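You operate a simulated robot arm through the tools that you are given. There is no shell and no other tool. Be economical: measure what you need, move in short steps, check, and stop when the job is done.

You are at the controls of a simulated robot arm. One attempt, no reset.

JOB
Put the white round brush from the top of the white table and the glue pot marked "Flex" from the top of the white table in the perforated bin.
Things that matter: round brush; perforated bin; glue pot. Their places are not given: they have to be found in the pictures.

Only the result counts: the job must be done as asked and must still hold three seconds after the hand-in. Knocking over, shifting, dropping, spilling or breaking anything else fails it.

ROBOT AND FRAMES
A 7-joint arm with a two-finger parallel gripper, fixed in place. Base frame: the origin is at the foot of the arm, x ahead of it, y to its left, z up; the work surface is at about z = 0. Lengths are in mm, angles in rad, forces in N, time in s.
With the tool pointing down near the work surface it reaches from about 240 to 620 mm from the base axis. Its first joint turns from -1.152 to 1.152 rad. Payload 2.6 kg.
The TCP is the grasp point between the finger pads, 30 mm short of the fingertips. In the tool frame z runs along the fingers and y along their closing line. The gripper opens to 94 mm. The fingers are 28 mm wide and 10 mm thick; the gripper's body (50 by 96 mm) begins 55 mm behind the TCP.
Orientation is that of the tool frame in the base frame, as a unit quaternion [w, x, y, z]. With the fingers straight down and closing along the base's y, the tool's x points along the base's -x, its y along +y and its z along -z.

CONTROLS
- The arm moves only by the tool apply_moves. Its argument "moves" is a list of rows, each an object of numbers (a shift or turn left out is 0, a gripper value left out holds the last): "tx", "ty", "tz": the shift along the tool's x, y, z in mm; "rx", "ry", "rz": the turn, a rotation vector about the tool's x, y, z in rad; "gripper": the opening, from 0 (shut) to 1 (fully open). In form: [{"tx": .., "ty": .., "tz": .., "rx": .., "ry": .., "rz": .., "gripper": ..}, ...]. A call has 1 to 12 rows; each row is the pose to reach, as a shift and turn from the pose commanded when the call began, along the tool's axes at that moment. Rows are played at 5 a second. More than 50 mm and 0.15 rad between two rows, or a gripper value outside its range, and nothing of the call is played. Where a pose cannot be reached the arm comes as near as it can. A force on the tool above 40 N (or 10 N above the force at the start of the call, whichever is more), or a blocked arm, ends the call early, and 0.2 s more pass. The fingers move at their own pace (about 72 mm/s each) and stop on an object; they squeeze with about 27 N. The grip force told is the motor's: it shows also when the fingers shut on nothing. Time passes only in rows, and 0.2 s behind the last, so rows that repeat a pose let the fingers close. It gives the time, the measured TCP pose, the force on the tool (base axes), the opening and the grip force at its end, in the units of the frame above (readings bear some noise).
- Cameras (640 x 400 px; columns grow to the right, rows downward): "scene" is fixed at [46.6, 444.8, 555]; the picture's right is [-0.64, -0.77, 0.00], its down [-0.50, 0.42, -0.76] and it looks along [0.58, -0.48, -0.65] (base axes); focal length 214 px, centre (320, 200). "wrist" rides on the gripper at [-37, 0, -58] in the tool frame; the picture's right is [0.00, -1.00, 0.00], its down [0.97, 0.00, -0.24] and it looks along [0.24, 0.00, 0.97] (tool axes); focal length 218 px, centre (320, 200).
- camera(camera): a new picture of that camera. The clock stands still meanwhile.
- point_at(camera, pixels): for up to 12 pixels [column, row] of the newest picture of that camera ("zoom" is the newest enlarged one), the place [x, y, z] in the base frame of the surface seen there, good to about 3 mm. The clock stands still meanwhile.
- close_up(camera, box): a new picture of the part [left, top, right, bottom] of that camera's present view, enlarged. The clock stands still meanwhile.
- close_job(): hands the job in; it is judged then, once.

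Keep the steps short. Do not move on a guess: measure, check each grasp and each placing, and mend mistakes. In all there are 60 turns and 22 pictures (those below and enlarged ones count). Leave the gripper open and the arm clear of the work at the hand-in unless told otherwise, and finish with a single line.

The tools are called after "Request:" by a JSON object that holds its "op" and its "data". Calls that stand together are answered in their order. apply_moves: Moves the arm, as the interface text tells. Its arguments: {"type":"object","properties":{"moves":{"type":"array","items":{"type":"object","properties":{"tx":{"type":"number"},"ty":{"type":"number"},"tz":{"type":"number"},"rx":{"type":"number"},"ry":{"type":"number"},"rz":{"type":"number"},"gripper":{"type":"number"}}}}},"required":["moves"]} The other tools are called the same way: camera (camera) takes a picture; point_at (camera, pixels) gives the place of the surface under pixels of a picture; close_up (camera, box) takes an enlarged picture of a part of a camera's view; close_job () hands the job in.

At the start:

```text
time: 0.0
ee_pos: [292.9, 41.3, 485.5]
orientation: [-0.001, 0.0, 1.0, -0.001]
contact_force: [-0.2, -0.5, -0.3]
grip_width: 94.0
finger_force: 0.0
```

scene: 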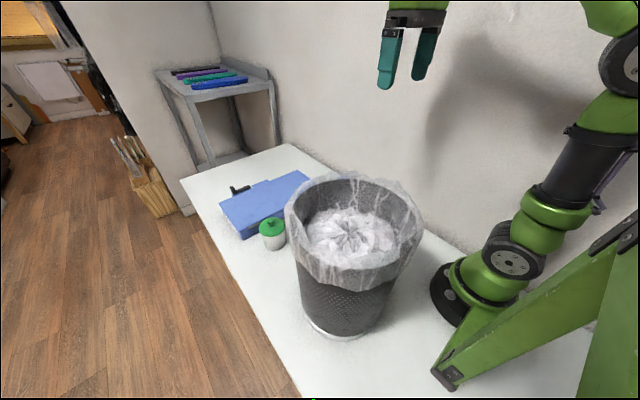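
wrist: 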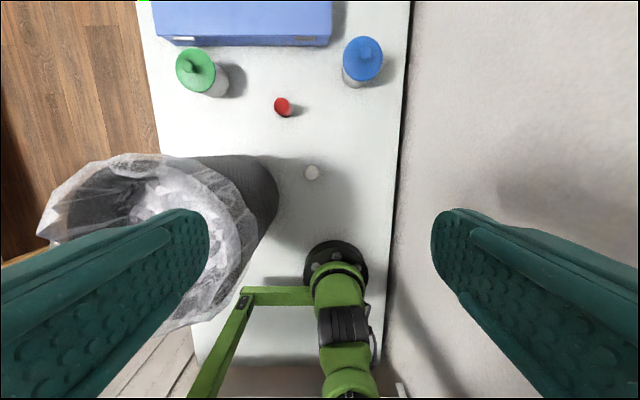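

I see a green-lid pot, a blue-lid pot, a red thing and a white round thing near the bin. I'll enlarge the wrist view to read the labels.

Request:
{"op": "close_up", "data": {"camera": "wrist", "box": [140, 0, 420, 200]}}

Request:
{"op": "close_up", "data": {"camera": "scene", "box": [200, 150, 440, 300]}}

Request:
{"op": "point_at", "data": {"camera": "wrist", "pixels": [[195, 65], [362, 52], [282, 106], [312, 172], [312, 166], [218, 85], [355, 83], [140, 160], [240, 190], [60, 200], [160, 215], [300, 200]]}}

```text
2.00 times, centred on (280, 100) of wrist
```

zoom: 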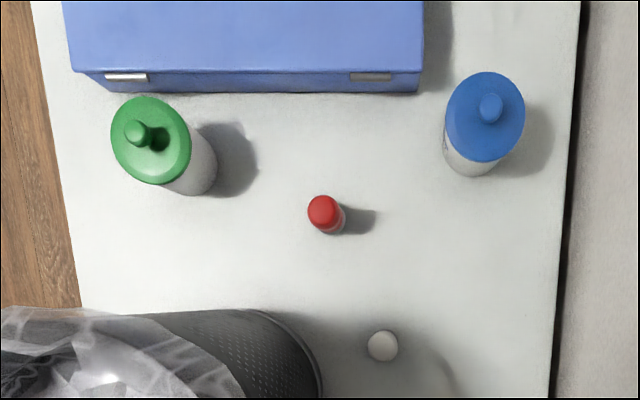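

```text
2.67 times, centred on (320, 225) of scene
```

zoom: 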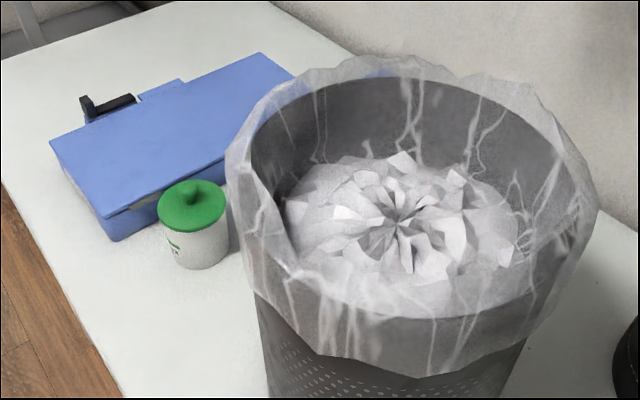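

```text
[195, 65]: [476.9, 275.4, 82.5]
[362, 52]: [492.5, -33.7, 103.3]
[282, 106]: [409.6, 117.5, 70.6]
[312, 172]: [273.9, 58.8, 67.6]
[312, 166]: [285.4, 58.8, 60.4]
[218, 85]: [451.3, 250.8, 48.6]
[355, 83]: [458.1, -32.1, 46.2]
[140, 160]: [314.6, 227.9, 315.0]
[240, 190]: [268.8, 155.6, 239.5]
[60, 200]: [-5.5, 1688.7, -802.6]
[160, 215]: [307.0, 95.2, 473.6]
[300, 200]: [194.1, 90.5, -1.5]
```

The pots' labels need reading; I'll zoom on the green one from the scene, and measure the bin.

Request:
{"op": "close_up", "data": {"camera": "scene", "box": [250, 210, 298, 255]}}

Request:
{"op": "point_at", "data": {"camera": "scene", "pixels": [[288, 215], [422, 225], [350, 175], [340, 280], [350, 235], [320, 230], [385, 235], [345, 330], [302, 300], [390, 290], [350, 210], [300, 190]]}}

```text
8.89 times, centred on (274, 232) of scene
```

zoom: 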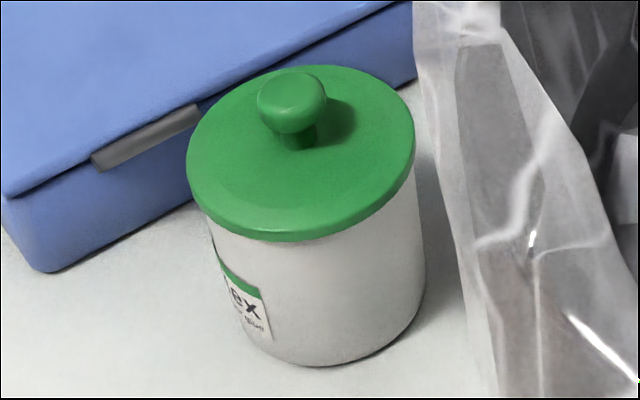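

```text
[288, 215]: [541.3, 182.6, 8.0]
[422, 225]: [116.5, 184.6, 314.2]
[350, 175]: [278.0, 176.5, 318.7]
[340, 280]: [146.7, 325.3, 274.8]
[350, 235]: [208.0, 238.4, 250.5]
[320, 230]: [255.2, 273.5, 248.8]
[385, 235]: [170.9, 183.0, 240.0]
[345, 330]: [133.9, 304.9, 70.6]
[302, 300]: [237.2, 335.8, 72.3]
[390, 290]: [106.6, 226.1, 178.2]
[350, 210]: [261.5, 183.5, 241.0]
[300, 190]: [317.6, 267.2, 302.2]
```

The green label ends in "ex", but that isn't conclusive, so I'll tilt the wrist camera toward the blue pot at about (490,-33) from the +y side to compare.

Request:
{"op": "apply_moves", "data": {"moves": [{"tx": -24, "ty": 15.5, "tz": 30, "rx": 0.128}, {"tx": -48, "ty": 31, "tz": 60, "rx": 0.256}, {"tx": -72, "ty": 46.5, "tz": 90, "rx": 0.384}, {"tx": -96, "ty": 62, "tz": 120, "rx": 0.512}, {"tx": -120, "ty": 77.5, "tz": 150, "rx": 0.64}, {"tx": -144, "ty": 93, "tz": 180, "rx": 0.768}, {"tx": -167, "ty": 109, "tz": 210, "rx": 0.9}, {"tx": -167, "ty": 109, "tz": 210, "rx": 0.9}]}}

Request:
{"op": "camera", "data": {"camera": "wrist"}}

```text
time: 1.8
ee_pos: [464.4, 149.6, 275.7]
orientation: [0.001, 0.0, 0.9, -0.436]
contact_force: [0.3, 0.2, 0.7]
grip_width: 94.1
finger_force: 0.1
```

```text
16 pictures are left
```

wrist: 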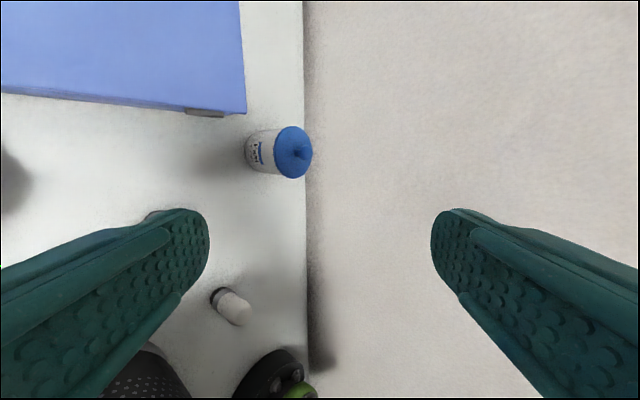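

Request:
{"op": "close_up", "data": {"camera": "wrist", "box": [235, 118, 325, 188]}}

Request:
{"op": "close_up", "data": {"camera": "wrist", "box": [140, 200, 280, 340]}}

```text
5.71 times, centred on (280, 153) of wrist
```

zoom: 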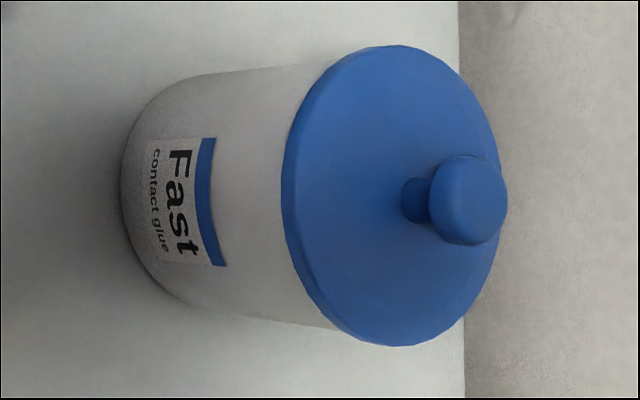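

```text
2.86 times, centred on (210, 270) of wrist
```

zoom: 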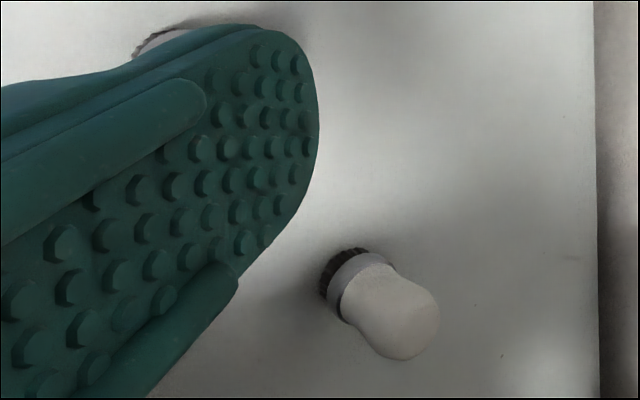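

Blue reads "Fast", so green is "Flex". The white brush stands bristles down near (275,59). I'll straighten the tool and go up over toward the brush.

Request:
{"op": "apply_moves", "data": {"moves": [{"tx": 15, "ty": -12, "tz": 1.4, "rx": -0.13}, {"tx": 30, "ty": -24, "tz": 2.8, "rx": -0.26}, {"tx": 45, "ty": -36, "tz": 4.2, "rx": -0.39}, {"tx": 60, "ty": -48, "tz": 5.6, "rx": -0.52}, {"tx": 75, "ty": -60, "tz": 7, "rx": -0.65}, {"tx": 90, "ty": -72, "tz": 8.4, "rx": -0.78}, {"tx": 105, "ty": -84, "tz": 9.8, "rx": -0.9}, {"tx": 105, "ty": -84, "tz": 9.8, "rx": -0.9}]}}

```text
time: 3.6
ee_pos: [355.7, 90.8, 335.7]
orientation: [0.0, 0.0, 1.0, 0.0]
contact_force: [0.5, 0.0, 0.3]
grip_width: 94.2
finger_force: 0.1
```

Now over the brush at z≈240, turning the tool 1.2 rad so the closing line is tangent to the bin.

Request:
{"op": "apply_moves", "data": {"moves": [{"tx": 9, "ty": -3.5, "tz": 10, "rz": 0.133, "gripper": 0.6}, {"tx": 18, "ty": -7, "tz": 21, "rz": 0.267, "gripper": 0.6}, {"tx": 27, "ty": -10.6, "tz": 32, "rz": 0.4, "gripper": 0.6}, {"tx": 36, "ty": -14, "tz": 42, "rz": 0.533, "gripper": 0.6}, {"tx": 45, "ty": -17.6, "tz": 53, "rz": 0.667, "gripper": 0.6}, {"tx": 54, "ty": -21, "tz": 64, "rz": 0.8, "gripper": 0.6}, {"tx": 63, "ty": -24.6, "tz": 74, "rz": 0.933, "gripper": 0.6}, {"tx": 72, "ty": -28, "tz": 85, "rz": 1.067, "gripper": 0.6}, {"tx": 81, "ty": -32, "tz": 96, "rz": 1.2, "gripper": 0.6}, {"tx": 81, "ty": -32, "tz": 96, "rz": 1.2, "gripper": 0.6}]}}

Request:
{"op": "camera", "data": {"camera": "wrist"}}

```text
time: 5.8
ee_pos: [273.8, 57.5, 238.7]
orientation: [0.0, 0.565, 0.825, 0.0]
contact_force: [-0.4, 0.0, -0.8]
grip_width: 56.5
finger_force: 0.0
```

```text
13 pictures are left
```

wrist: 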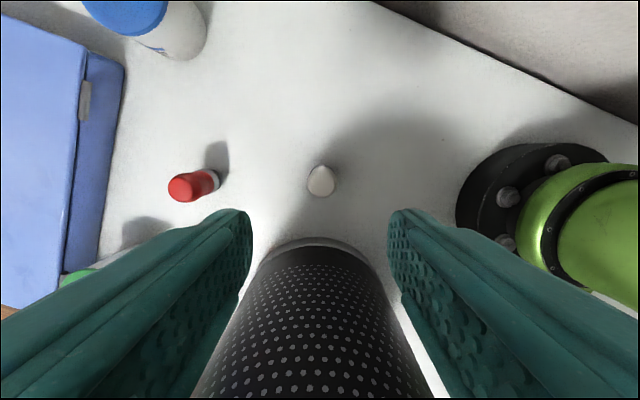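

Request:
{"op": "point_at", "data": {"camera": "wrist", "pixels": [[321, 182], [310, 182], [333, 182], [321, 170], [321, 195], [320, 240], [300, 285], [320, 320], [350, 300]]}}

Request:
{"op": "close_up", "data": {"camera": "wrist", "box": [290, 150, 354, 214]}}

```text
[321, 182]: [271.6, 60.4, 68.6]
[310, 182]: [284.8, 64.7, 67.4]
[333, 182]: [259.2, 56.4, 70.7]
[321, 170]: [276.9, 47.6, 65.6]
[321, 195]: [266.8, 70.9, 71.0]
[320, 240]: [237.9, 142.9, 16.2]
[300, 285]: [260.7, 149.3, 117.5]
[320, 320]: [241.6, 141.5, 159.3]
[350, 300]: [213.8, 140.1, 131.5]
```

```text
6.25 times, centred on (322, 182) of wrist
```

zoom: 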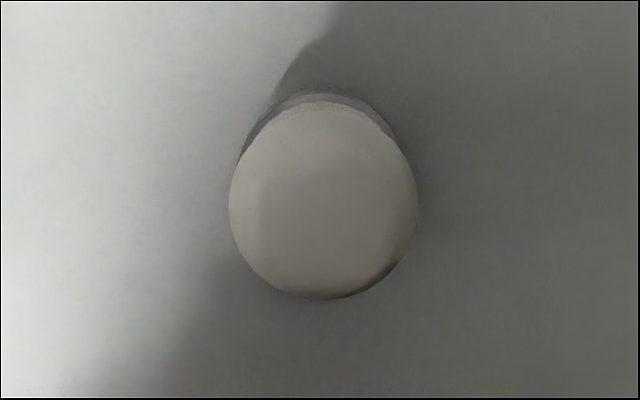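

The brush is about 27 mm wide, centred at (271.5,60), with its top at z≈70. I'll descend straight to z≈45 in two stages.

Request:
{"op": "apply_moves", "data": {"moves": [{"tx": 3.5, "ty": -1.1, "tz": 40}, {"tx": 3.5, "ty": -1.1, "tz": 80}, {"tx": 3.5, "ty": -1.1, "tz": 110}, {"tx": 3.5, "ty": -1.1, "tz": 140}, {"tx": 3.5, "ty": -1.1, "tz": 168}, {"tx": 3.5, "ty": -1.1, "tz": 194}, {"tx": 3.5, "ty": -1.1, "tz": 194}]}}

```text
time: 7.4
ee_pos: [271.8, 61.2, 46.3]
orientation: [0.001, 0.565, 0.825, 0.001]
contact_force: [-0.3, 0.2, 0.1]
grip_width: 56.6
finger_force: 0.2
```

No contact on the way down, so I'll close the fingers on the brush.

Request:
{"op": "apply_moves", "data": {"moves": [{"gripper": 0}, {"gripper": 0}, {"gripper": 0}, {"gripper": 0}]}}

```text
time: 8.4
ee_pos: [272.4, 62.2, 46.9]
orientation: [0.0, 0.564, 0.825, -0.001]
contact_force: [-0.5, -0.2, 0.1]
grip_width: 32.6
finger_force: 27.0
```

The fingers hold at 32.6 mm. I'll lift straight up above the rim.

Request:
{"op": "apply_moves", "data": {"moves": [{"tz": -30}, {"tz": -72}, {"tz": -114}, {"tz": -156}, {"tz": -198}, {"tz": -240}, {"tz": -282}, {"tz": -324}, {"tz": -366}, {"tz": -366}]}}

Request:
{"op": "camera", "data": {"camera": "wrist"}}

```text
time: 10.6
ee_pos: [272.5, 60.4, 412.0]
orientation: [0.0, 0.565, 0.825, 0.0]
contact_force: [0.0, 0.3, -0.8]
grip_width: 32.8
finger_force: 27.2
```

```text
11 pictures are left
```

wrist: 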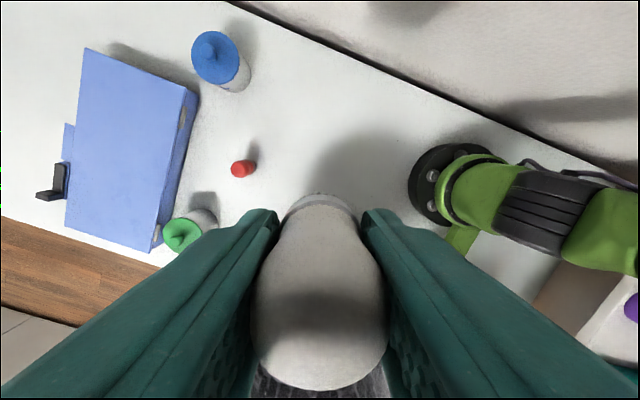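

The brush is held. I'll carry it sideways over the bin at z≈412.

Request:
{"op": "apply_moves", "data": {"moves": [{"tx": 30, "ty": -2}, {"tx": 65, "ty": -4}, {"tx": 100, "ty": -6}, {"tx": 135, "ty": -9}, {"tx": 170, "ty": -11}, {"tx": 170, "ty": -11}]}}

Request:
{"op": "camera", "data": {"camera": "scene"}}

```text
time: 12.0
ee_pos: [198.1, 214.7, 412.9]
orientation: [0.0, 0.565, 0.825, 0.0]
contact_force: [-0.7, -0.3, -0.6]
grip_width: 32.5
finger_force: 27.3
```

```text
10 pictures are left
```

scene: 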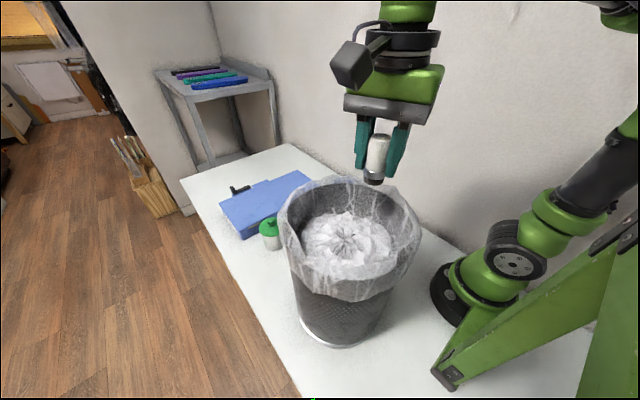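

The bin looks slightly different from the start picture, so I'll measure it again at comparable spots.

Request:
{"op": "point_at", "data": {"camera": "scene", "pixels": [[281, 215], [420, 235], [335, 180], [300, 195], [345, 240], [350, 342], [303, 320], [340, 300], [375, 225], [315, 230], [400, 280], [377, 180]]}}

Request:
{"op": "close_up", "data": {"camera": "scene", "box": [240, 150, 440, 360]}}

```text
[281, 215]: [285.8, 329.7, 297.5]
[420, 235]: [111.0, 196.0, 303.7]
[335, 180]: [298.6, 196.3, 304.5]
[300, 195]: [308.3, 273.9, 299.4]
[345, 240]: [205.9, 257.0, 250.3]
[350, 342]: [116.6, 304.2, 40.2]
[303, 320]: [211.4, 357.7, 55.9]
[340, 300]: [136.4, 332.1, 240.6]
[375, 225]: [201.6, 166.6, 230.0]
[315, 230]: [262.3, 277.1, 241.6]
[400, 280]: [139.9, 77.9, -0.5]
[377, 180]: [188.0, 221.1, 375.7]
```

```text
1.90 times, centred on (340, 255) of scene
```

zoom: 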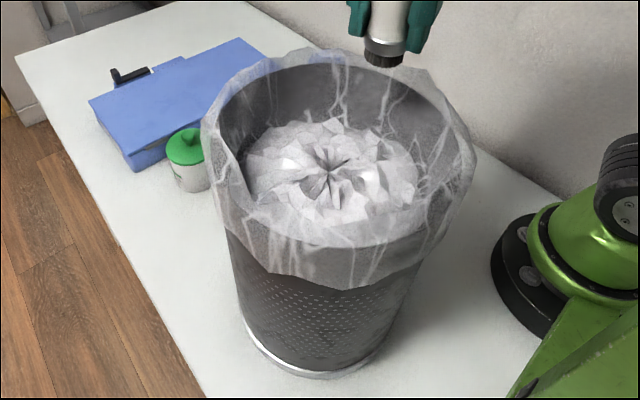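

The bin has slid about 18 mm in +y. The upper wrist presumably brushed the rim while I was down at the brush, without showing in the tool force. It is upright and well on the table. I'll measure the block sticking out of the wrist to avoid this next time.

Request:
{"op": "point_at", "data": {"camera": "scene", "pixels": [[350, 65], [335, 72], [352, 85], [372, 55], [345, 105], [437, 100], [395, 85], [405, 62], [405, 40], [320, 352]]}}

Request:
{"op": "apply_moves", "data": {"moves": [{"tz": 30}, {"tz": 60}, {"tz": 90}, {"tz": 108}, {"tz": 108}]}}

```text
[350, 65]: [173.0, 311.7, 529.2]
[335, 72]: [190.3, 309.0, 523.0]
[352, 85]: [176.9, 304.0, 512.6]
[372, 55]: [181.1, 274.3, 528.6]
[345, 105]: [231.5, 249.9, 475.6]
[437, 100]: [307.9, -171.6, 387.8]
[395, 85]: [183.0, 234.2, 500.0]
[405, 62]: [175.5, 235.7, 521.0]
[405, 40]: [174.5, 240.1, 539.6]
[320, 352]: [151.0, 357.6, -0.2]
```

```text
time: 13.2
ee_pos: [197.9, 214.8, 301.4]
orientation: [-0.001, 0.566, 0.825, -0.001]
contact_force: [0.0, 0.3, -1.1]
grip_width: 32.9
finger_force: 27.1
```

The block sticks out about 100 mm along tool +x, roughly 95 mm above the TCP; that's what touched the bin. Here it is well above the rim. Brush bottom is now at about z=254, just above the heap, so I'll release.

Request:
{"op": "apply_moves", "data": {"moves": [{"gripper": 0.6}, {"gripper": 0.6}, {"gripper": 0.6}, {"tz": -30}, {"tz": -75}, {"tz": -120}, {"tz": -160}, {"tz": -160}]}}

Request:
{"op": "camera", "data": {"camera": "scene"}}

```text
time: 15.0
ee_pos: [201.0, 217.4, 462.4]
orientation: [0.001, 0.564, 0.826, 0.0]
contact_force: [0.1, 0.1, 0.4]
grip_width: 56.2
finger_force: 0.0
```

```text
8 pictures are left
```

scene: 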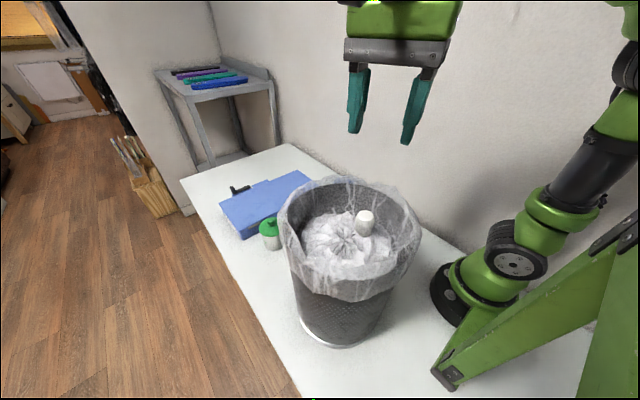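

The brush lies in the bin. Now I'll measure the green pot, the box next to it, and the arm's links to plan clearance around the bin.

Request:
{"op": "point_at", "data": {"camera": "scene", "pixels": [[268, 221], [262, 228], [277, 232], [272, 249], [267, 240], [245, 205], [243, 233], [625, 80], [580, 165], [545, 220], [515, 262], [300, 178]]}}

Request:
{"op": "close_up", "data": {"camera": "scene", "box": [215, 170, 315, 260]}}

```text
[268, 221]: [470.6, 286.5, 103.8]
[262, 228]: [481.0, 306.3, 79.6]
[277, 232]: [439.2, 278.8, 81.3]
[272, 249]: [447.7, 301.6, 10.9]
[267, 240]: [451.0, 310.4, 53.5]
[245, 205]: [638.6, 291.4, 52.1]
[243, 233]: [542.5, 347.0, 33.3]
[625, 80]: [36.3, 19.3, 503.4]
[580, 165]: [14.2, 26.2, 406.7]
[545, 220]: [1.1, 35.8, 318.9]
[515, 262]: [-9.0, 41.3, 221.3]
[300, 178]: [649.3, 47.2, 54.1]
```

```text
4.44 times, centred on (265, 215) of scene
```

zoom: 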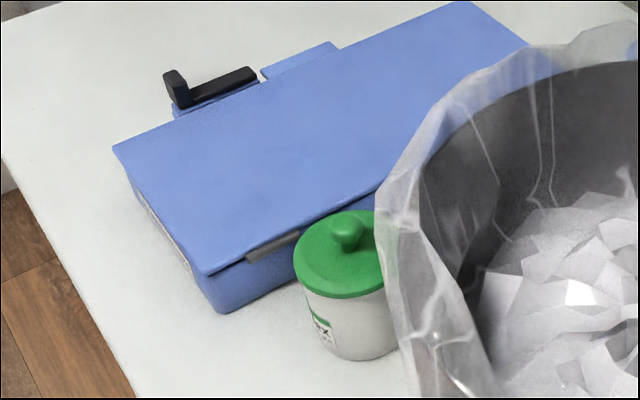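

Pot lid top is at z≈81, knob top at 104, and the box top at 52. I'll move high over the pot at about (468,281,300), turning back to closing along y.

Request:
{"op": "apply_moves", "data": {"moves": [{"tx": -4, "ty": 30, "tz": 18, "rz": -0.133, "gripper": 1}, {"tx": -8, "ty": 60, "tz": 36, "rz": -0.267}, {"tx": -12, "ty": 90, "tz": 54, "rz": -0.4}, {"tx": -16, "ty": 121, "tz": 72, "rz": -0.533}, {"tx": -20, "ty": 151, "tz": 90, "rz": -0.667}, {"tx": -25, "ty": 181, "tz": 108, "rz": -0.8}, {"tx": -29, "ty": 211, "tz": 126, "rz": -0.933}, {"tx": -33, "ty": 242, "tz": 144, "rz": -1.067}, {"tx": -37, "ty": 272, "tz": 162, "rz": -1.2}, {"tx": -37, "ty": 272, "tz": 162, "rz": -1.2}]}}

Request:
{"op": "camera", "data": {"camera": "wrist"}}

Request:
{"op": "camera", "data": {"camera": "scene"}}

```text
time: 17.2
ee_pos: [465.9, 278.6, 302.9]
orientation: [0.001, 0.0, 1.0, 0.001]
contact_force: [-0.2, 0.1, -0.5]
grip_width: 94.2
finger_force: 0.1
```

```text
6 pictures are left
```

wrist: 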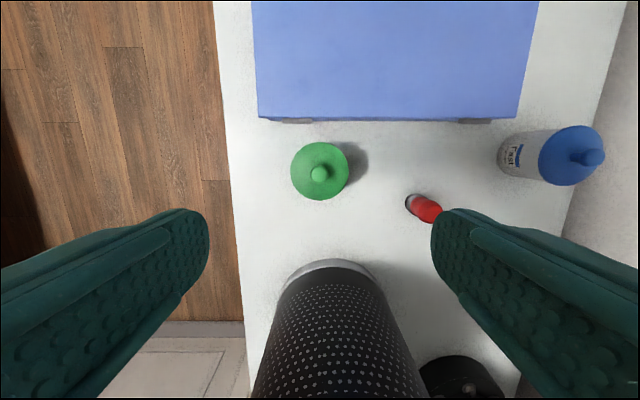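

```text
5 pictures are left
```

scene: 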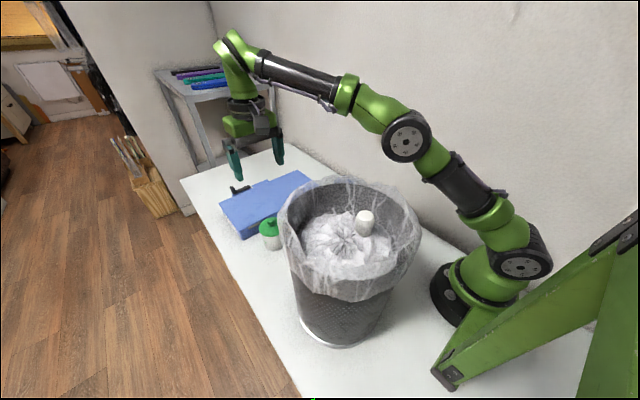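

Good view of arm and pot. I'll measure the lid edges in the wrist view and arm links in the scene view.

Request:
{"op": "point_at", "data": {"camera": "wrist", "pixels": [[320, 174], [296, 172], [343, 172], [308, 147], [320, 195], [320, 116], [320, 122], [290, 112]]}}

Request:
{"op": "point_at", "data": {"camera": "scene", "pixels": [[407, 142], [375, 115], [347, 98], [325, 95], [295, 75], [260, 68], [235, 55], [243, 85], [240, 120], [275, 130], [430, 155], [480, 205]]}}

```text
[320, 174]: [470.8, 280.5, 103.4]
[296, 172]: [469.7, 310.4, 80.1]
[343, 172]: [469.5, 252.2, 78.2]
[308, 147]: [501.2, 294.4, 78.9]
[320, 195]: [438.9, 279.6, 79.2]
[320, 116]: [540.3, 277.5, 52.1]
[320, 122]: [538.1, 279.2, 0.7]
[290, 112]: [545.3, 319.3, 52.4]
```

```text
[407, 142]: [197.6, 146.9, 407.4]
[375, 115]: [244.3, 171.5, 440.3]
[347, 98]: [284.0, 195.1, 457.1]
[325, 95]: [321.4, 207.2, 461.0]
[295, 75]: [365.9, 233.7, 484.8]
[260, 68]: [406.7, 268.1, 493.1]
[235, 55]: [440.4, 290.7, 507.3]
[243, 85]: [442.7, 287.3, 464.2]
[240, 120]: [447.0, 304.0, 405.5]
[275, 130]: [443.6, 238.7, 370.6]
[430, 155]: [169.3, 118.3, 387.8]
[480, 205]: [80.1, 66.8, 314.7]
```

Pot centre is (470,281), lid about 61 mm wide, box face at x≈539. Going straight down would bring the forearm close to the bin rim. So I'll close along x instead and lean the wrist toward -y by 0.4 rad. First I'll turn 1.571 rad up here.

Request:
{"op": "apply_moves", "data": {"moves": [{"rz": 0.143, "gripper": 0.9}, {"rz": 0.286}, {"rz": 0.428}, {"rz": 0.571}, {"rz": 0.714}, {"rz": 0.857}, {"rz": 1.0}, {"rz": 1.142}, {"rz": 1.285}, {"rz": 1.428}, {"rz": 1.571}, {"rz": 1.571}]}}

Request:
{"op": "apply_moves", "data": {"moves": [{"ry": 0.133}, {"ry": 0.267}, {"ry": 0.4}, {"ry": 0.4}]}}

```text
time: 19.8
ee_pos: [466.4, 279.9, 301.1]
orientation: [0.0, 0.708, 0.707, 0.001]
contact_force: [0.2, 0.6, -0.5]
grip_width: 84.7
finger_force: 0.0
```

```text
time: 20.8
ee_pos: [467.3, 278.8, 301.1]
orientation: [-0.14, 0.693, 0.693, 0.141]
contact_force: [0.0, 0.1, -0.6]
grip_width: 84.7
finger_force: 0.0
```

The tilt is as intended: tool z is (0, 0.39, -0.92). I'll descend vertically to z≈133 and check.

Request:
{"op": "apply_moves", "data": {"moves": [{"tx": -15, "ty": 3, "tz": 39.5}, {"tx": -30, "ty": 3, "tz": 77.5}, {"tx": -46, "ty": 3, "tz": 115}, {"tx": -63.5, "ty": 3, "tz": 155.5}, {"tx": -63.5, "ty": 3, "tz": 155.5}]}}

Request:
{"op": "camera", "data": {"camera": "wrist"}}

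Request:
{"op": "camera", "data": {"camera": "scene"}}

```text
time: 22.0
ee_pos: [469.0, 281.2, 131.7]
orientation: [-0.141, 0.693, 0.693, 0.141]
contact_force: [0.6, -1.0, 0.1]
grip_width: 84.4
finger_force: 0.2
```

```text
4 pictures are left
```

wrist: 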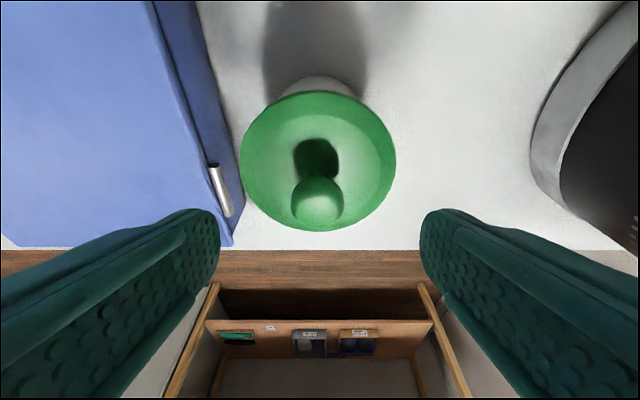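

```text
3 pictures are left
```

scene: 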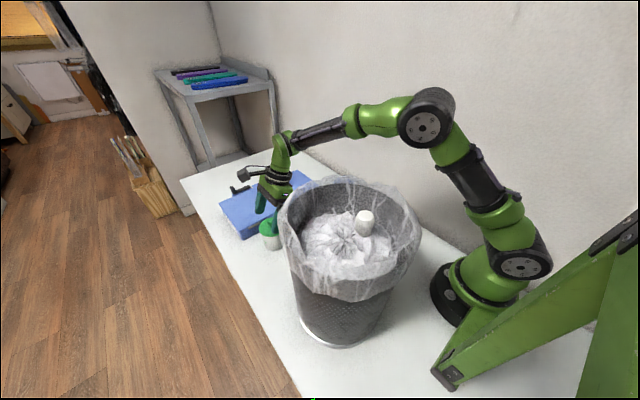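

The pot sits centred between the fingers and the bin is unmoved. I'll check the box's clasp and edge clearance to the left finger.

Request:
{"op": "point_at", "data": {"camera": "wrist", "pixels": [[229, 210], [216, 180], [232, 240], [210, 120], [246, 160], [391, 160], [317, 205], [318, 225]]}}

```text
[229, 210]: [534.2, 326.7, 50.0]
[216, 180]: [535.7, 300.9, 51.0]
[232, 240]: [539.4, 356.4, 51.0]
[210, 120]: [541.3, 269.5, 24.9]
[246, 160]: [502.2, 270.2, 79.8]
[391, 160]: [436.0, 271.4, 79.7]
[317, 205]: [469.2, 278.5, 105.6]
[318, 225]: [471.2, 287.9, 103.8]
```

The finger's outer face is at x≈521 and the clasp at 534, so it clears. I'll descend 52 mm more and then close.

Request:
{"op": "apply_moves", "data": {"moves": [{"tx": -10, "tz": 24}, {"tx": -20.4, "tz": 48}, {"tx": -20.4, "tz": 48}]}}

Request:
{"op": "apply_moves", "data": {"moves": [{"gripper": 0}, {"gripper": 0}, {"gripper": 0}, {"gripper": 0}]}}

```text
time: 22.8
ee_pos: [469.6, 280.4, 80.3]
orientation: [-0.141, 0.693, 0.693, 0.141]
contact_force: [-0.1, 0.5, -0.5]
grip_width: 84.7
finger_force: 0.0
```

```text
time: 23.8
ee_pos: [469.2, 278.9, 80.4]
orientation: [-0.14, 0.693, 0.693, 0.141]
contact_force: [0.2, 0.3, 0.0]
grip_width: 74.9
finger_force: 27.1
```

Gripped at 74.9 mm with full force. I'll lift vertically to z≈430.

Request:
{"op": "apply_moves", "data": {"moves": [{"tx": 7.8, "tz": -18.4}, {"tx": 23.3, "tz": -55.3}, {"tx": 39, "tz": -92}, {"tx": 54.5, "tz": -129}, {"tx": 70, "tz": -165.8}, {"tx": 85.6, "tz": -202.6}, {"tx": 101, "tz": -239.5}, {"tx": 119, "tz": -281}, {"tx": 136, "tz": -322}, {"tx": 136, "tz": -322}]}}

```text
time: 26.0
ee_pos: [454.5, 281.9, 403.7]
orientation: [-0.14, 0.694, 0.692, 0.142]
contact_force: [-0.2, 0.5, -0.6]
grip_width: 74.9
finger_force: 26.9
out of reach, approached as far as the arm can: row 9, 10
```

Held, but at the reach limit (z 404). I'll bring it inward 60 mm, still clear of the bin, and check the height.

Request:
{"op": "apply_moves", "data": {"moves": [{"ty": -30}, {"ty": -60}, {"ty": -60}]}}

```text
time: 26.8
ee_pos: [396.0, 282.6, 405.1]
orientation: [-0.141, 0.693, 0.693, 0.14]
contact_force: [0.2, 0.0, 0.1]
grip_width: 74.9
finger_force: 27.2
```

Next I'll raise 40 mm, then cross to above the bin at about (224,284).

Request:
{"op": "apply_moves", "data": {"moves": [{"tx": 15.6, "tz": -36.8}, {"tx": 16, "ty": -43, "tz": -36.8}, {"tx": 16, "ty": -86, "tz": -36.8}, {"tx": 16, "ty": -129, "tz": -36.8}, {"tx": 16, "ty": -172, "tz": -36.8}, {"tx": 16, "ty": -172, "tz": -36.8}]}}

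Request:
{"op": "camera", "data": {"camera": "scene"}}

```text
time: 28.2
ee_pos: [221.1, 287.6, 444.7]
orientation: [-0.141, 0.693, 0.693, 0.14]
contact_force: [0.7, 0.3, -0.5]
grip_width: 74.7
finger_force: 27.3
```

```text
2 pictures are left
```

scene: 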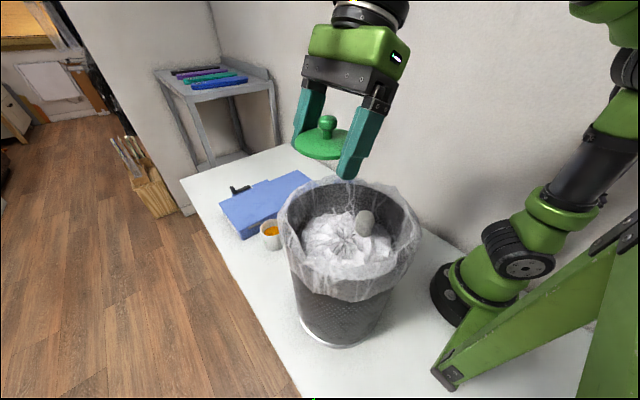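

The lid came away by itself: the lid is loose, and the open pot with glue is still on the table at about (271,235). I must put the lid back and grip the body instead. I'll measure the open pot in this picture.

Request:
{"op": "point_at", "data": {"camera": "scene", "pixels": [[271, 231], [261, 230], [263, 226], [270, 222], [278, 225], [281, 232], [275, 237], [265, 236], [270, 249], [320, 152], [326, 120], [297, 143]]}}

```text
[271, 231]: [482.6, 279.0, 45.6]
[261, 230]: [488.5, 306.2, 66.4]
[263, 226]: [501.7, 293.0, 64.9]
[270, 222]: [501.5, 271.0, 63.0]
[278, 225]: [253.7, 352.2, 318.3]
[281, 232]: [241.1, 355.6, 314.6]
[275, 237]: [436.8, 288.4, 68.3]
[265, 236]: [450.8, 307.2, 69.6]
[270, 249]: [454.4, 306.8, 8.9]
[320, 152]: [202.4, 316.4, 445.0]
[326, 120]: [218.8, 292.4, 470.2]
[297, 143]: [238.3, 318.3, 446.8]
```

The pot hasn't moved: centre about (470,281), rim z≈69. The lid is held level with no slip. I'll go back along the same path, ending above the pot at z≈200.

Request:
{"op": "apply_moves", "data": {"moves": [{"ty": 43}, {"ty": 86}, {"ty": 129}, {"ty": 172}, {"tx": -19.3, "ty": 178, "tz": 44}, {"tx": -38, "ty": 195, "tz": 85}, {"tx": -57, "ty": 215, "tz": 120}, {"tx": -72, "ty": 235, "tz": 158}, {"tx": -87, "ty": 245, "tz": 194}, {"tx": -102, "ty": 248, "tz": 224}, {"tx": -102, "ty": 248, "tz": 224}]}}

Request:
{"op": "apply_moves", "data": {"moves": [{"tx": 0}, {"tx": 0}]}}

```text
time: 30.6
ee_pos: [471.7, 279.5, 198.3]
orientation: [-0.141, 0.692, 0.694, 0.14]
contact_force: [-0.4, -0.5, -0.6]
grip_width: 74.9
finger_force: 27.0
```

```text
time: 31.2
ee_pos: [471.2, 279.2, 199.2]
orientation: [-0.14, 0.693, 0.693, 0.14]
contact_force: [0.0, 0.2, -0.4]
grip_width: 74.6
finger_force: 26.9
```

I'll lower to z≈88, lid about 8 mm above its seat, correcting x by -2 mm and y by +1 mm.

Request:
{"op": "apply_moves", "data": {"moves": [{"tx": -15, "ty": -2, "tz": 36}, {"tx": -30, "ty": -2, "tz": 72}, {"tx": -42.4, "ty": -2, "tz": 102.5}, {"tx": -42.4, "ty": -2, "tz": 102.5}]}}

Request:
{"op": "apply_moves", "data": {"moves": [{"tx": 0}, {"tx": 0}]}}

Request:
{"op": "apply_moves", "data": {"moves": [{"tx": 0}]}}

```text
time: 32.2
ee_pos: [469.4, 280.2, 88.8]
orientation: [-0.141, 0.693, 0.693, 0.14]
contact_force: [0.8, -0.3, -0.4]
grip_width: 74.8
finger_force: 27.3
```

```text
time: 32.8
ee_pos: [468.6, 280.1, 89.9]
orientation: [-0.14, 0.693, 0.693, 0.14]
contact_force: [0.3, -0.2, -0.8]
grip_width: 74.8
finger_force: 26.9
```

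```text
time: 33.2
ee_pos: [467.7, 279.6, 88.9]
orientation: [-0.14, 0.693, 0.693, 0.14]
contact_force: [0.5, -0.3, -0.4]
grip_width: 74.6
finger_force: 27.0
```

Average is (468.6,280,89.2). I'll lower the last 8 mm slowly.

Request:
{"op": "apply_moves", "data": {"moves": [{"tx": -1.1, "ty": 0.7, "tz": 2.6}, {"tx": -2.2, "ty": 0.7, "tz": 5.2}, {"tx": -2.9, "ty": 0.7, "tz": 6.7}, {"tx": -3.3, "ty": 0.7, "tz": 7.7}, {"tx": -3.3, "ty": 0.7, "tz": 7.7}]}}

```text
time: 34.4
ee_pos: [468.9, 278.3, 81.3]
orientation: [-0.14, 0.693, 0.693, 0.14]
contact_force: [-0.2, 0.0, -0.2]
grip_width: 74.7
finger_force: 26.9
```

No load shows yet, so I'll go 1.5 mm more.

Request:
{"op": "apply_moves", "data": {"moves": [{"tx": -0.3, "tz": 0.7}, {"tx": -0.6, "tz": 1.4}, {"tx": -0.6, "tz": 1.4}]}}

```text
time: 35.2
ee_pos: [468.5, 278.1, 79.5]
orientation: [-0.141, 0.693, 0.693, 0.139]
contact_force: [-0.3, -0.4, 0.1]
grip_width: 74.8
finger_force: 26.8
```

The lid is on its seat, so I'll open. Next plan: hold the body below the overhanging lid with a strongly tilted gripper (about 1.05 rad).

Request:
{"op": "apply_moves", "data": {"moves": [{"gripper": 0.85}, {"gripper": 0.92}, {"gripper": 0.92}]}}

Request:
{"op": "apply_moves", "data": {"moves": [{"tx": -3.4, "tz": 5.7, "ry": 0.108}, {"tx": -6.8, "tz": 11.4, "ry": 0.217}, {"tx": -10.2, "tz": 17.1, "ry": 0.325}, {"tx": -13.7, "tz": 22.8, "ry": 0.433}, {"tx": -17.1, "tz": 28.5, "ry": 0.542}, {"tx": -20.5, "tz": 34.2, "ry": 0.65}, {"tx": -20.5, "tz": 34.2, "ry": 0.65}]}}

Request:
{"op": "camera", "data": {"camera": "wrist"}}

```text
time: 36.0
ee_pos: [469.1, 279.1, 79.3]
orientation: [-0.14, 0.693, 0.693, 0.14]
contact_force: [-0.3, -0.1, 0.4]
grip_width: 86.4
finger_force: 0.1
```

```text
time: 37.6
ee_pos: [468.5, 273.1, 39.7]
orientation: [-0.355, 0.611, 0.611, 0.355]
contact_force: [-0.7, -0.8, -0.1]
grip_width: 86.5
finger_force: 0.0
```

```text
1 pictures are left
```

wrist: 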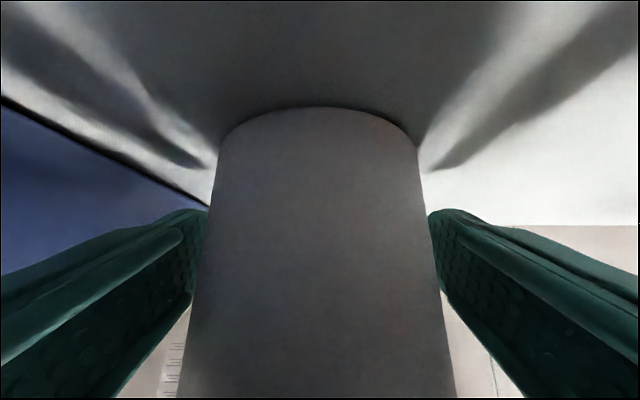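

The pot body stands between the fingers. I'll measure its sides in this view.

Request:
{"op": "point_at", "data": {"camera": "wrist", "pixels": [[222, 160], [415, 165], [320, 110], [320, 250], [320, 395], [200, 380], [445, 380], [205, 230], [432, 230]]}}

```text
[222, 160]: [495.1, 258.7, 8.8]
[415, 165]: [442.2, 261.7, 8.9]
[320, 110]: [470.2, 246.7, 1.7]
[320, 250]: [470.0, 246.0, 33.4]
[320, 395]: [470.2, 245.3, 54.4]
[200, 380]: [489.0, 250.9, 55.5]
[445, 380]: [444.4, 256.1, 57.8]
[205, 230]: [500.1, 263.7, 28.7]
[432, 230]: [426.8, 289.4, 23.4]
```

The body is centred at (470,280) with radius about 34. I'll shift 1.3 mm in x and close.

Request:
{"op": "apply_moves", "data": {"moves": [{"ty": 1.3}, {"ty": 1.3, "gripper": 0.8}, {"ty": 1.3, "gripper": 0.7}, {"ty": 1.3, "gripper": 0}, {"ty": 1.3, "gripper": 0}, {"ty": 1.3, "gripper": 0}]}}

```text
time: 39.0
ee_pos: [470.5, 271.0, 39.9]
orientation: [-0.355, 0.612, 0.612, 0.355]
contact_force: [-1.7, -0.7, 0.3]
grip_width: 74.4
finger_force: 27.2
```

Gripped at 74.4 mm on the body. I'll lift gently by 40 mm and read the load.

Request:
{"op": "apply_moves", "data": {"moves": [{"tx": 4.3, "tz": -2.5}, {"tx": 13, "tz": -7.5}, {"tx": 24, "tz": -13.8}, {"tx": 34.7, "tz": -19.9}, {"tx": 34.7, "tz": -19.9}]}}

Request:
{"op": "apply_moves", "data": {"moves": [{"tx": 0}, {"tx": 0}]}}

```text
time: 40.2
ee_pos: [469.4, 274.2, 79.9]
orientation: [-0.354, 0.612, 0.612, 0.355]
contact_force: [1.2, -0.4, -3.6]
grip_width: 74.4
finger_force: 27.2
```

```text
time: 40.8
ee_pos: [469.8, 274.5, 79.6]
orientation: [-0.355, 0.612, 0.612, 0.355]
contact_force: [-0.4, -0.1, -2.2]
grip_width: 74.9
finger_force: 26.7
```

The tool now carries about 3 N, so the whole pot is in hand. I'll lift smoothly to z≈385.

Request:
{"op": "apply_moves", "data": {"moves": [{"tx": 13, "tz": -7.5}, {"tx": 39, "tz": -22.4}, {"tx": 67, "tz": -38.5}, {"tx": 95, "tz": -54.5}, {"tx": 123, "tz": -70.6}, {"tx": 151, "tz": -86.7}, {"tx": 179, "tz": -102.8}, {"tx": 207, "tz": -118.8}, {"tx": 235, "tz": -134.9}, {"tx": 256, "tz": -147}, {"tx": 265, "tz": -152.1}, {"tx": 265, "tz": -152.1}]}}

```text
time: 43.4
ee_pos: [470.6, 272.7, 386.8]
orientation: [-0.354, 0.612, 0.612, 0.355]
contact_force: [0.0, -0.5, -2.7]
grip_width: 74.4
finger_force: 27.2
```

Still holding (about 2.7 N). Before crossing I'll measure the brush and the heap in the latest scene picture.

Request:
{"op": "point_at", "data": {"camera": "scene", "pixels": [[365, 214], [358, 220], [373, 220], [364, 233], [365, 222], [330, 240], [320, 225], [345, 240], [310, 235], [335, 258], [325, 250], [345, 215]]}}

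```text
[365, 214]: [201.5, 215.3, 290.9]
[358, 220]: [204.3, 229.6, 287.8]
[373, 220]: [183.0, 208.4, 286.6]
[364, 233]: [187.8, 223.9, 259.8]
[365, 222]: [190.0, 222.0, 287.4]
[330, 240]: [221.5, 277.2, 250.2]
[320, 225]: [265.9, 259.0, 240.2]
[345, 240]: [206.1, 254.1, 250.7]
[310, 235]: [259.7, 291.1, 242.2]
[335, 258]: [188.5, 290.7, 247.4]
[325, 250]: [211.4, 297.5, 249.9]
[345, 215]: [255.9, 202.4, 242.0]
```

The brush stands with its top at z≈292 near (196,215), and the heap top is around 250. I'll carry the pot level to above (212,283), yawing 0.4 rad so the hand clears the brush.

Request:
{"op": "apply_moves", "data": {"moves": [{"tx": 6, "ty": -10, "tz": 0, "rx": 0.014, "rz": -0.008}, {"tx": 6, "ty": -32, "tz": 0, "rx": 0.043, "rz": -0.025}, {"tx": 6, "ty": -60, "tz": 0, "rx": 0.081, "rz": -0.047}, {"tx": 6, "ty": -90, "tz": 0, "rx": 0.122, "rz": -0.07}, {"tx": 6, "ty": -120, "tz": 1, "rx": 0.163, "rz": -0.093}, {"tx": 6, "ty": -150, "tz": 1, "rx": 0.203, "rz": -0.117}, {"tx": 6, "ty": -180, "tz": 1, "rx": 0.244, "rz": -0.14}, {"tx": 6, "ty": -208, "tz": 1, "rx": 0.282, "rz": -0.162}, {"tx": 6, "ty": -232, "tz": 1, "rx": 0.314, "rz": -0.18}, {"tx": 6, "ty": -248, "tz": 1, "rx": 0.336, "rz": -0.193}, {"tx": 6, "ty": -256, "tz": 1, "rx": 0.347, "rz": -0.199}, {"tx": 6, "ty": -256, "tz": 1, "rx": 0.347, "rz": -0.199}]}}

```text
time: 46.0
ee_pos: [213.9, 276.6, 391.7]
orientation: [-0.417, 0.478, 0.721, 0.277]
contact_force: [0.9, 0.3, -3.1]
grip_width: 74.7
finger_force: 27.4
```

It is in position over the bin, level and held. I'll lower 98 mm slowly to z≈293.

Request:
{"op": "apply_moves", "data": {"moves": [{"tx": -6, "tz": 3.4}, {"tx": -19, "tz": 10.9}, {"tx": -34, "tz": 19.5}, {"tx": -49, "tz": 28.1}, {"tx": -62, "tz": 35.6}, {"tx": -72, "tz": 41.3}, {"tx": -80, "tz": 45.9}, {"tx": -85, "tz": 48.8}, {"tx": -85, "tz": 48.8}]}}

```text
time: 48.0
ee_pos: [214.4, 276.0, 291.4]
orientation: [-0.418, 0.478, 0.721, 0.277]
contact_force: [-0.2, -0.4, -4.5]
grip_width: 74.5
finger_force: 26.4
```

No contact yet. I'll advance 16 mm along the tool axis, which keeps the rim clearance, to get lower, then check the force.

Request:
{"op": "apply_moves", "data": {"moves": [{"tz": 4}, {"tz": 9}, {"tz": 13}, {"tz": 16}, {"tz": 16}]}}

```text
time: 49.2
ee_pos: [209.3, 290.4, 286.4]
orientation: [-0.419, 0.478, 0.72, 0.279]
contact_force: [2.3, -2.8, 23.8]
grip_width: 74.3
finger_force: 27.1
```

It has contact: 24 N upward, so the pot's base is on the heap. I'll ease off about 2.5 mm before releasing.

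Request:
{"op": "apply_moves", "data": {"moves": [{"tx": 1.2, "tz": -0.7}, {"tx": 2.2, "tz": -1.2}, {"tx": 2.2, "tz": -1.2}]}}

```text
time: 50.0
ee_pos: [208.8, 288.9, 286.7]
orientation: [-0.417, 0.478, 0.721, 0.277]
contact_force: [2.2, -0.6, 11.0]
grip_width: 74.7
finger_force: 27.0
```

Request:
{"op": "apply_moves", "data": {"moves": [{"tx": 0.9, "tz": -0.5}, {"tx": 1.8, "tz": -1}, {"tx": 1.8, "tz": -1}]}}

```text
time: 50.8
ee_pos: [207.8, 289.2, 287.7]
orientation: [-0.417, 0.478, 0.722, 0.276]
contact_force: [0.1, 0.0, -3.1]
grip_width: 74.6
finger_force: 27.1
```

The load is back to the pot's own weight, so its base is within about 1 mm of the heap. I'll open.

Request:
{"op": "apply_moves", "data": {"moves": [{"gripper": 0.82}, {"gripper": 0.86}, {"gripper": 0.92}, {"gripper": 0.92}, {"gripper": 0.92}]}}

```text
time: 52.0
ee_pos: [208.5, 289.1, 287.7]
orientation: [-0.418, 0.478, 0.721, 0.277]
contact_force: [1.4, 0.5, 0.7]
grip_width: 86.4
finger_force: 0.1
```

Released with no side load. I'll retract along the tool axis, then go up.

Request:
{"op": "apply_moves", "data": {"moves": [{"tz": -10}, {"tz": -30}, {"tz": -55}, {"tz": -80}, {"tz": -105}, {"tz": -120}, {"tx": 26, "tz": -135}, {"tx": 52, "tz": -150}, {"tx": 78, "tz": -165}, {"tx": 78, "tz": -165}]}}

Request:
{"op": "close_up", "data": {"camera": "scene", "box": [220, 140, 460, 360]}}

```text
time: 54.2
ee_pos: [249.4, 192.2, 437.5]
orientation: [-0.418, 0.478, 0.721, 0.277]
contact_force: [0.2, 1.0, -0.1]
grip_width: 86.4
finger_force: 0.2
```

```text
1.82 times, centred on (340, 250) of scene
```

zoom: 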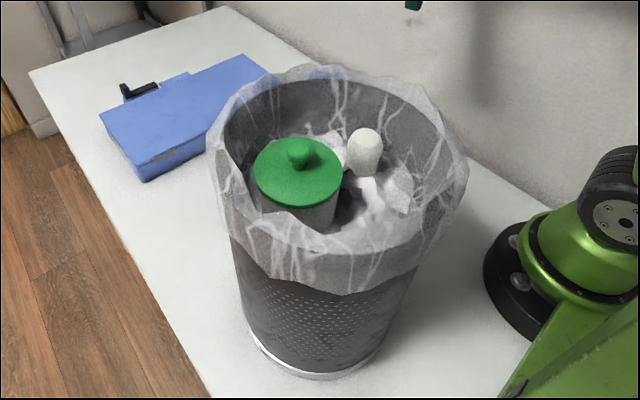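

Pot with its lid on and brush both sit upright in the bin. I'll open fully and raise the hand further clear.

Request:
{"op": "apply_moves", "data": {"moves": [{"tx": 20, "tz": -20, "gripper": 1}, {"tx": 35, "tz": -50, "gripper": 1}, {"tx": 45, "tz": -80, "gripper": 1}, {"tx": 45, "tz": -80, "gripper": 1}]}}

```text
time: 55.2
ee_pos: [267.8, 148.6, 518.3]
orientation: [-0.417, 0.479, 0.721, 0.278]
contact_force: [-0.7, -0.1, 0.0]
grip_width: 94.1
finger_force: 0.0
```

The hand is clear and open, so I'll hand in.

Request:
{"op": "close_job", "data": {}}

```text
The job is handed in.
```

The white round brush and the "Flex" glue pot (lid on) are both upright in the perforated bin; on the way, the wrist pushed the bin about 18 mm in +y, which I left as it was, and the pot's loose lid came off once and was put back.
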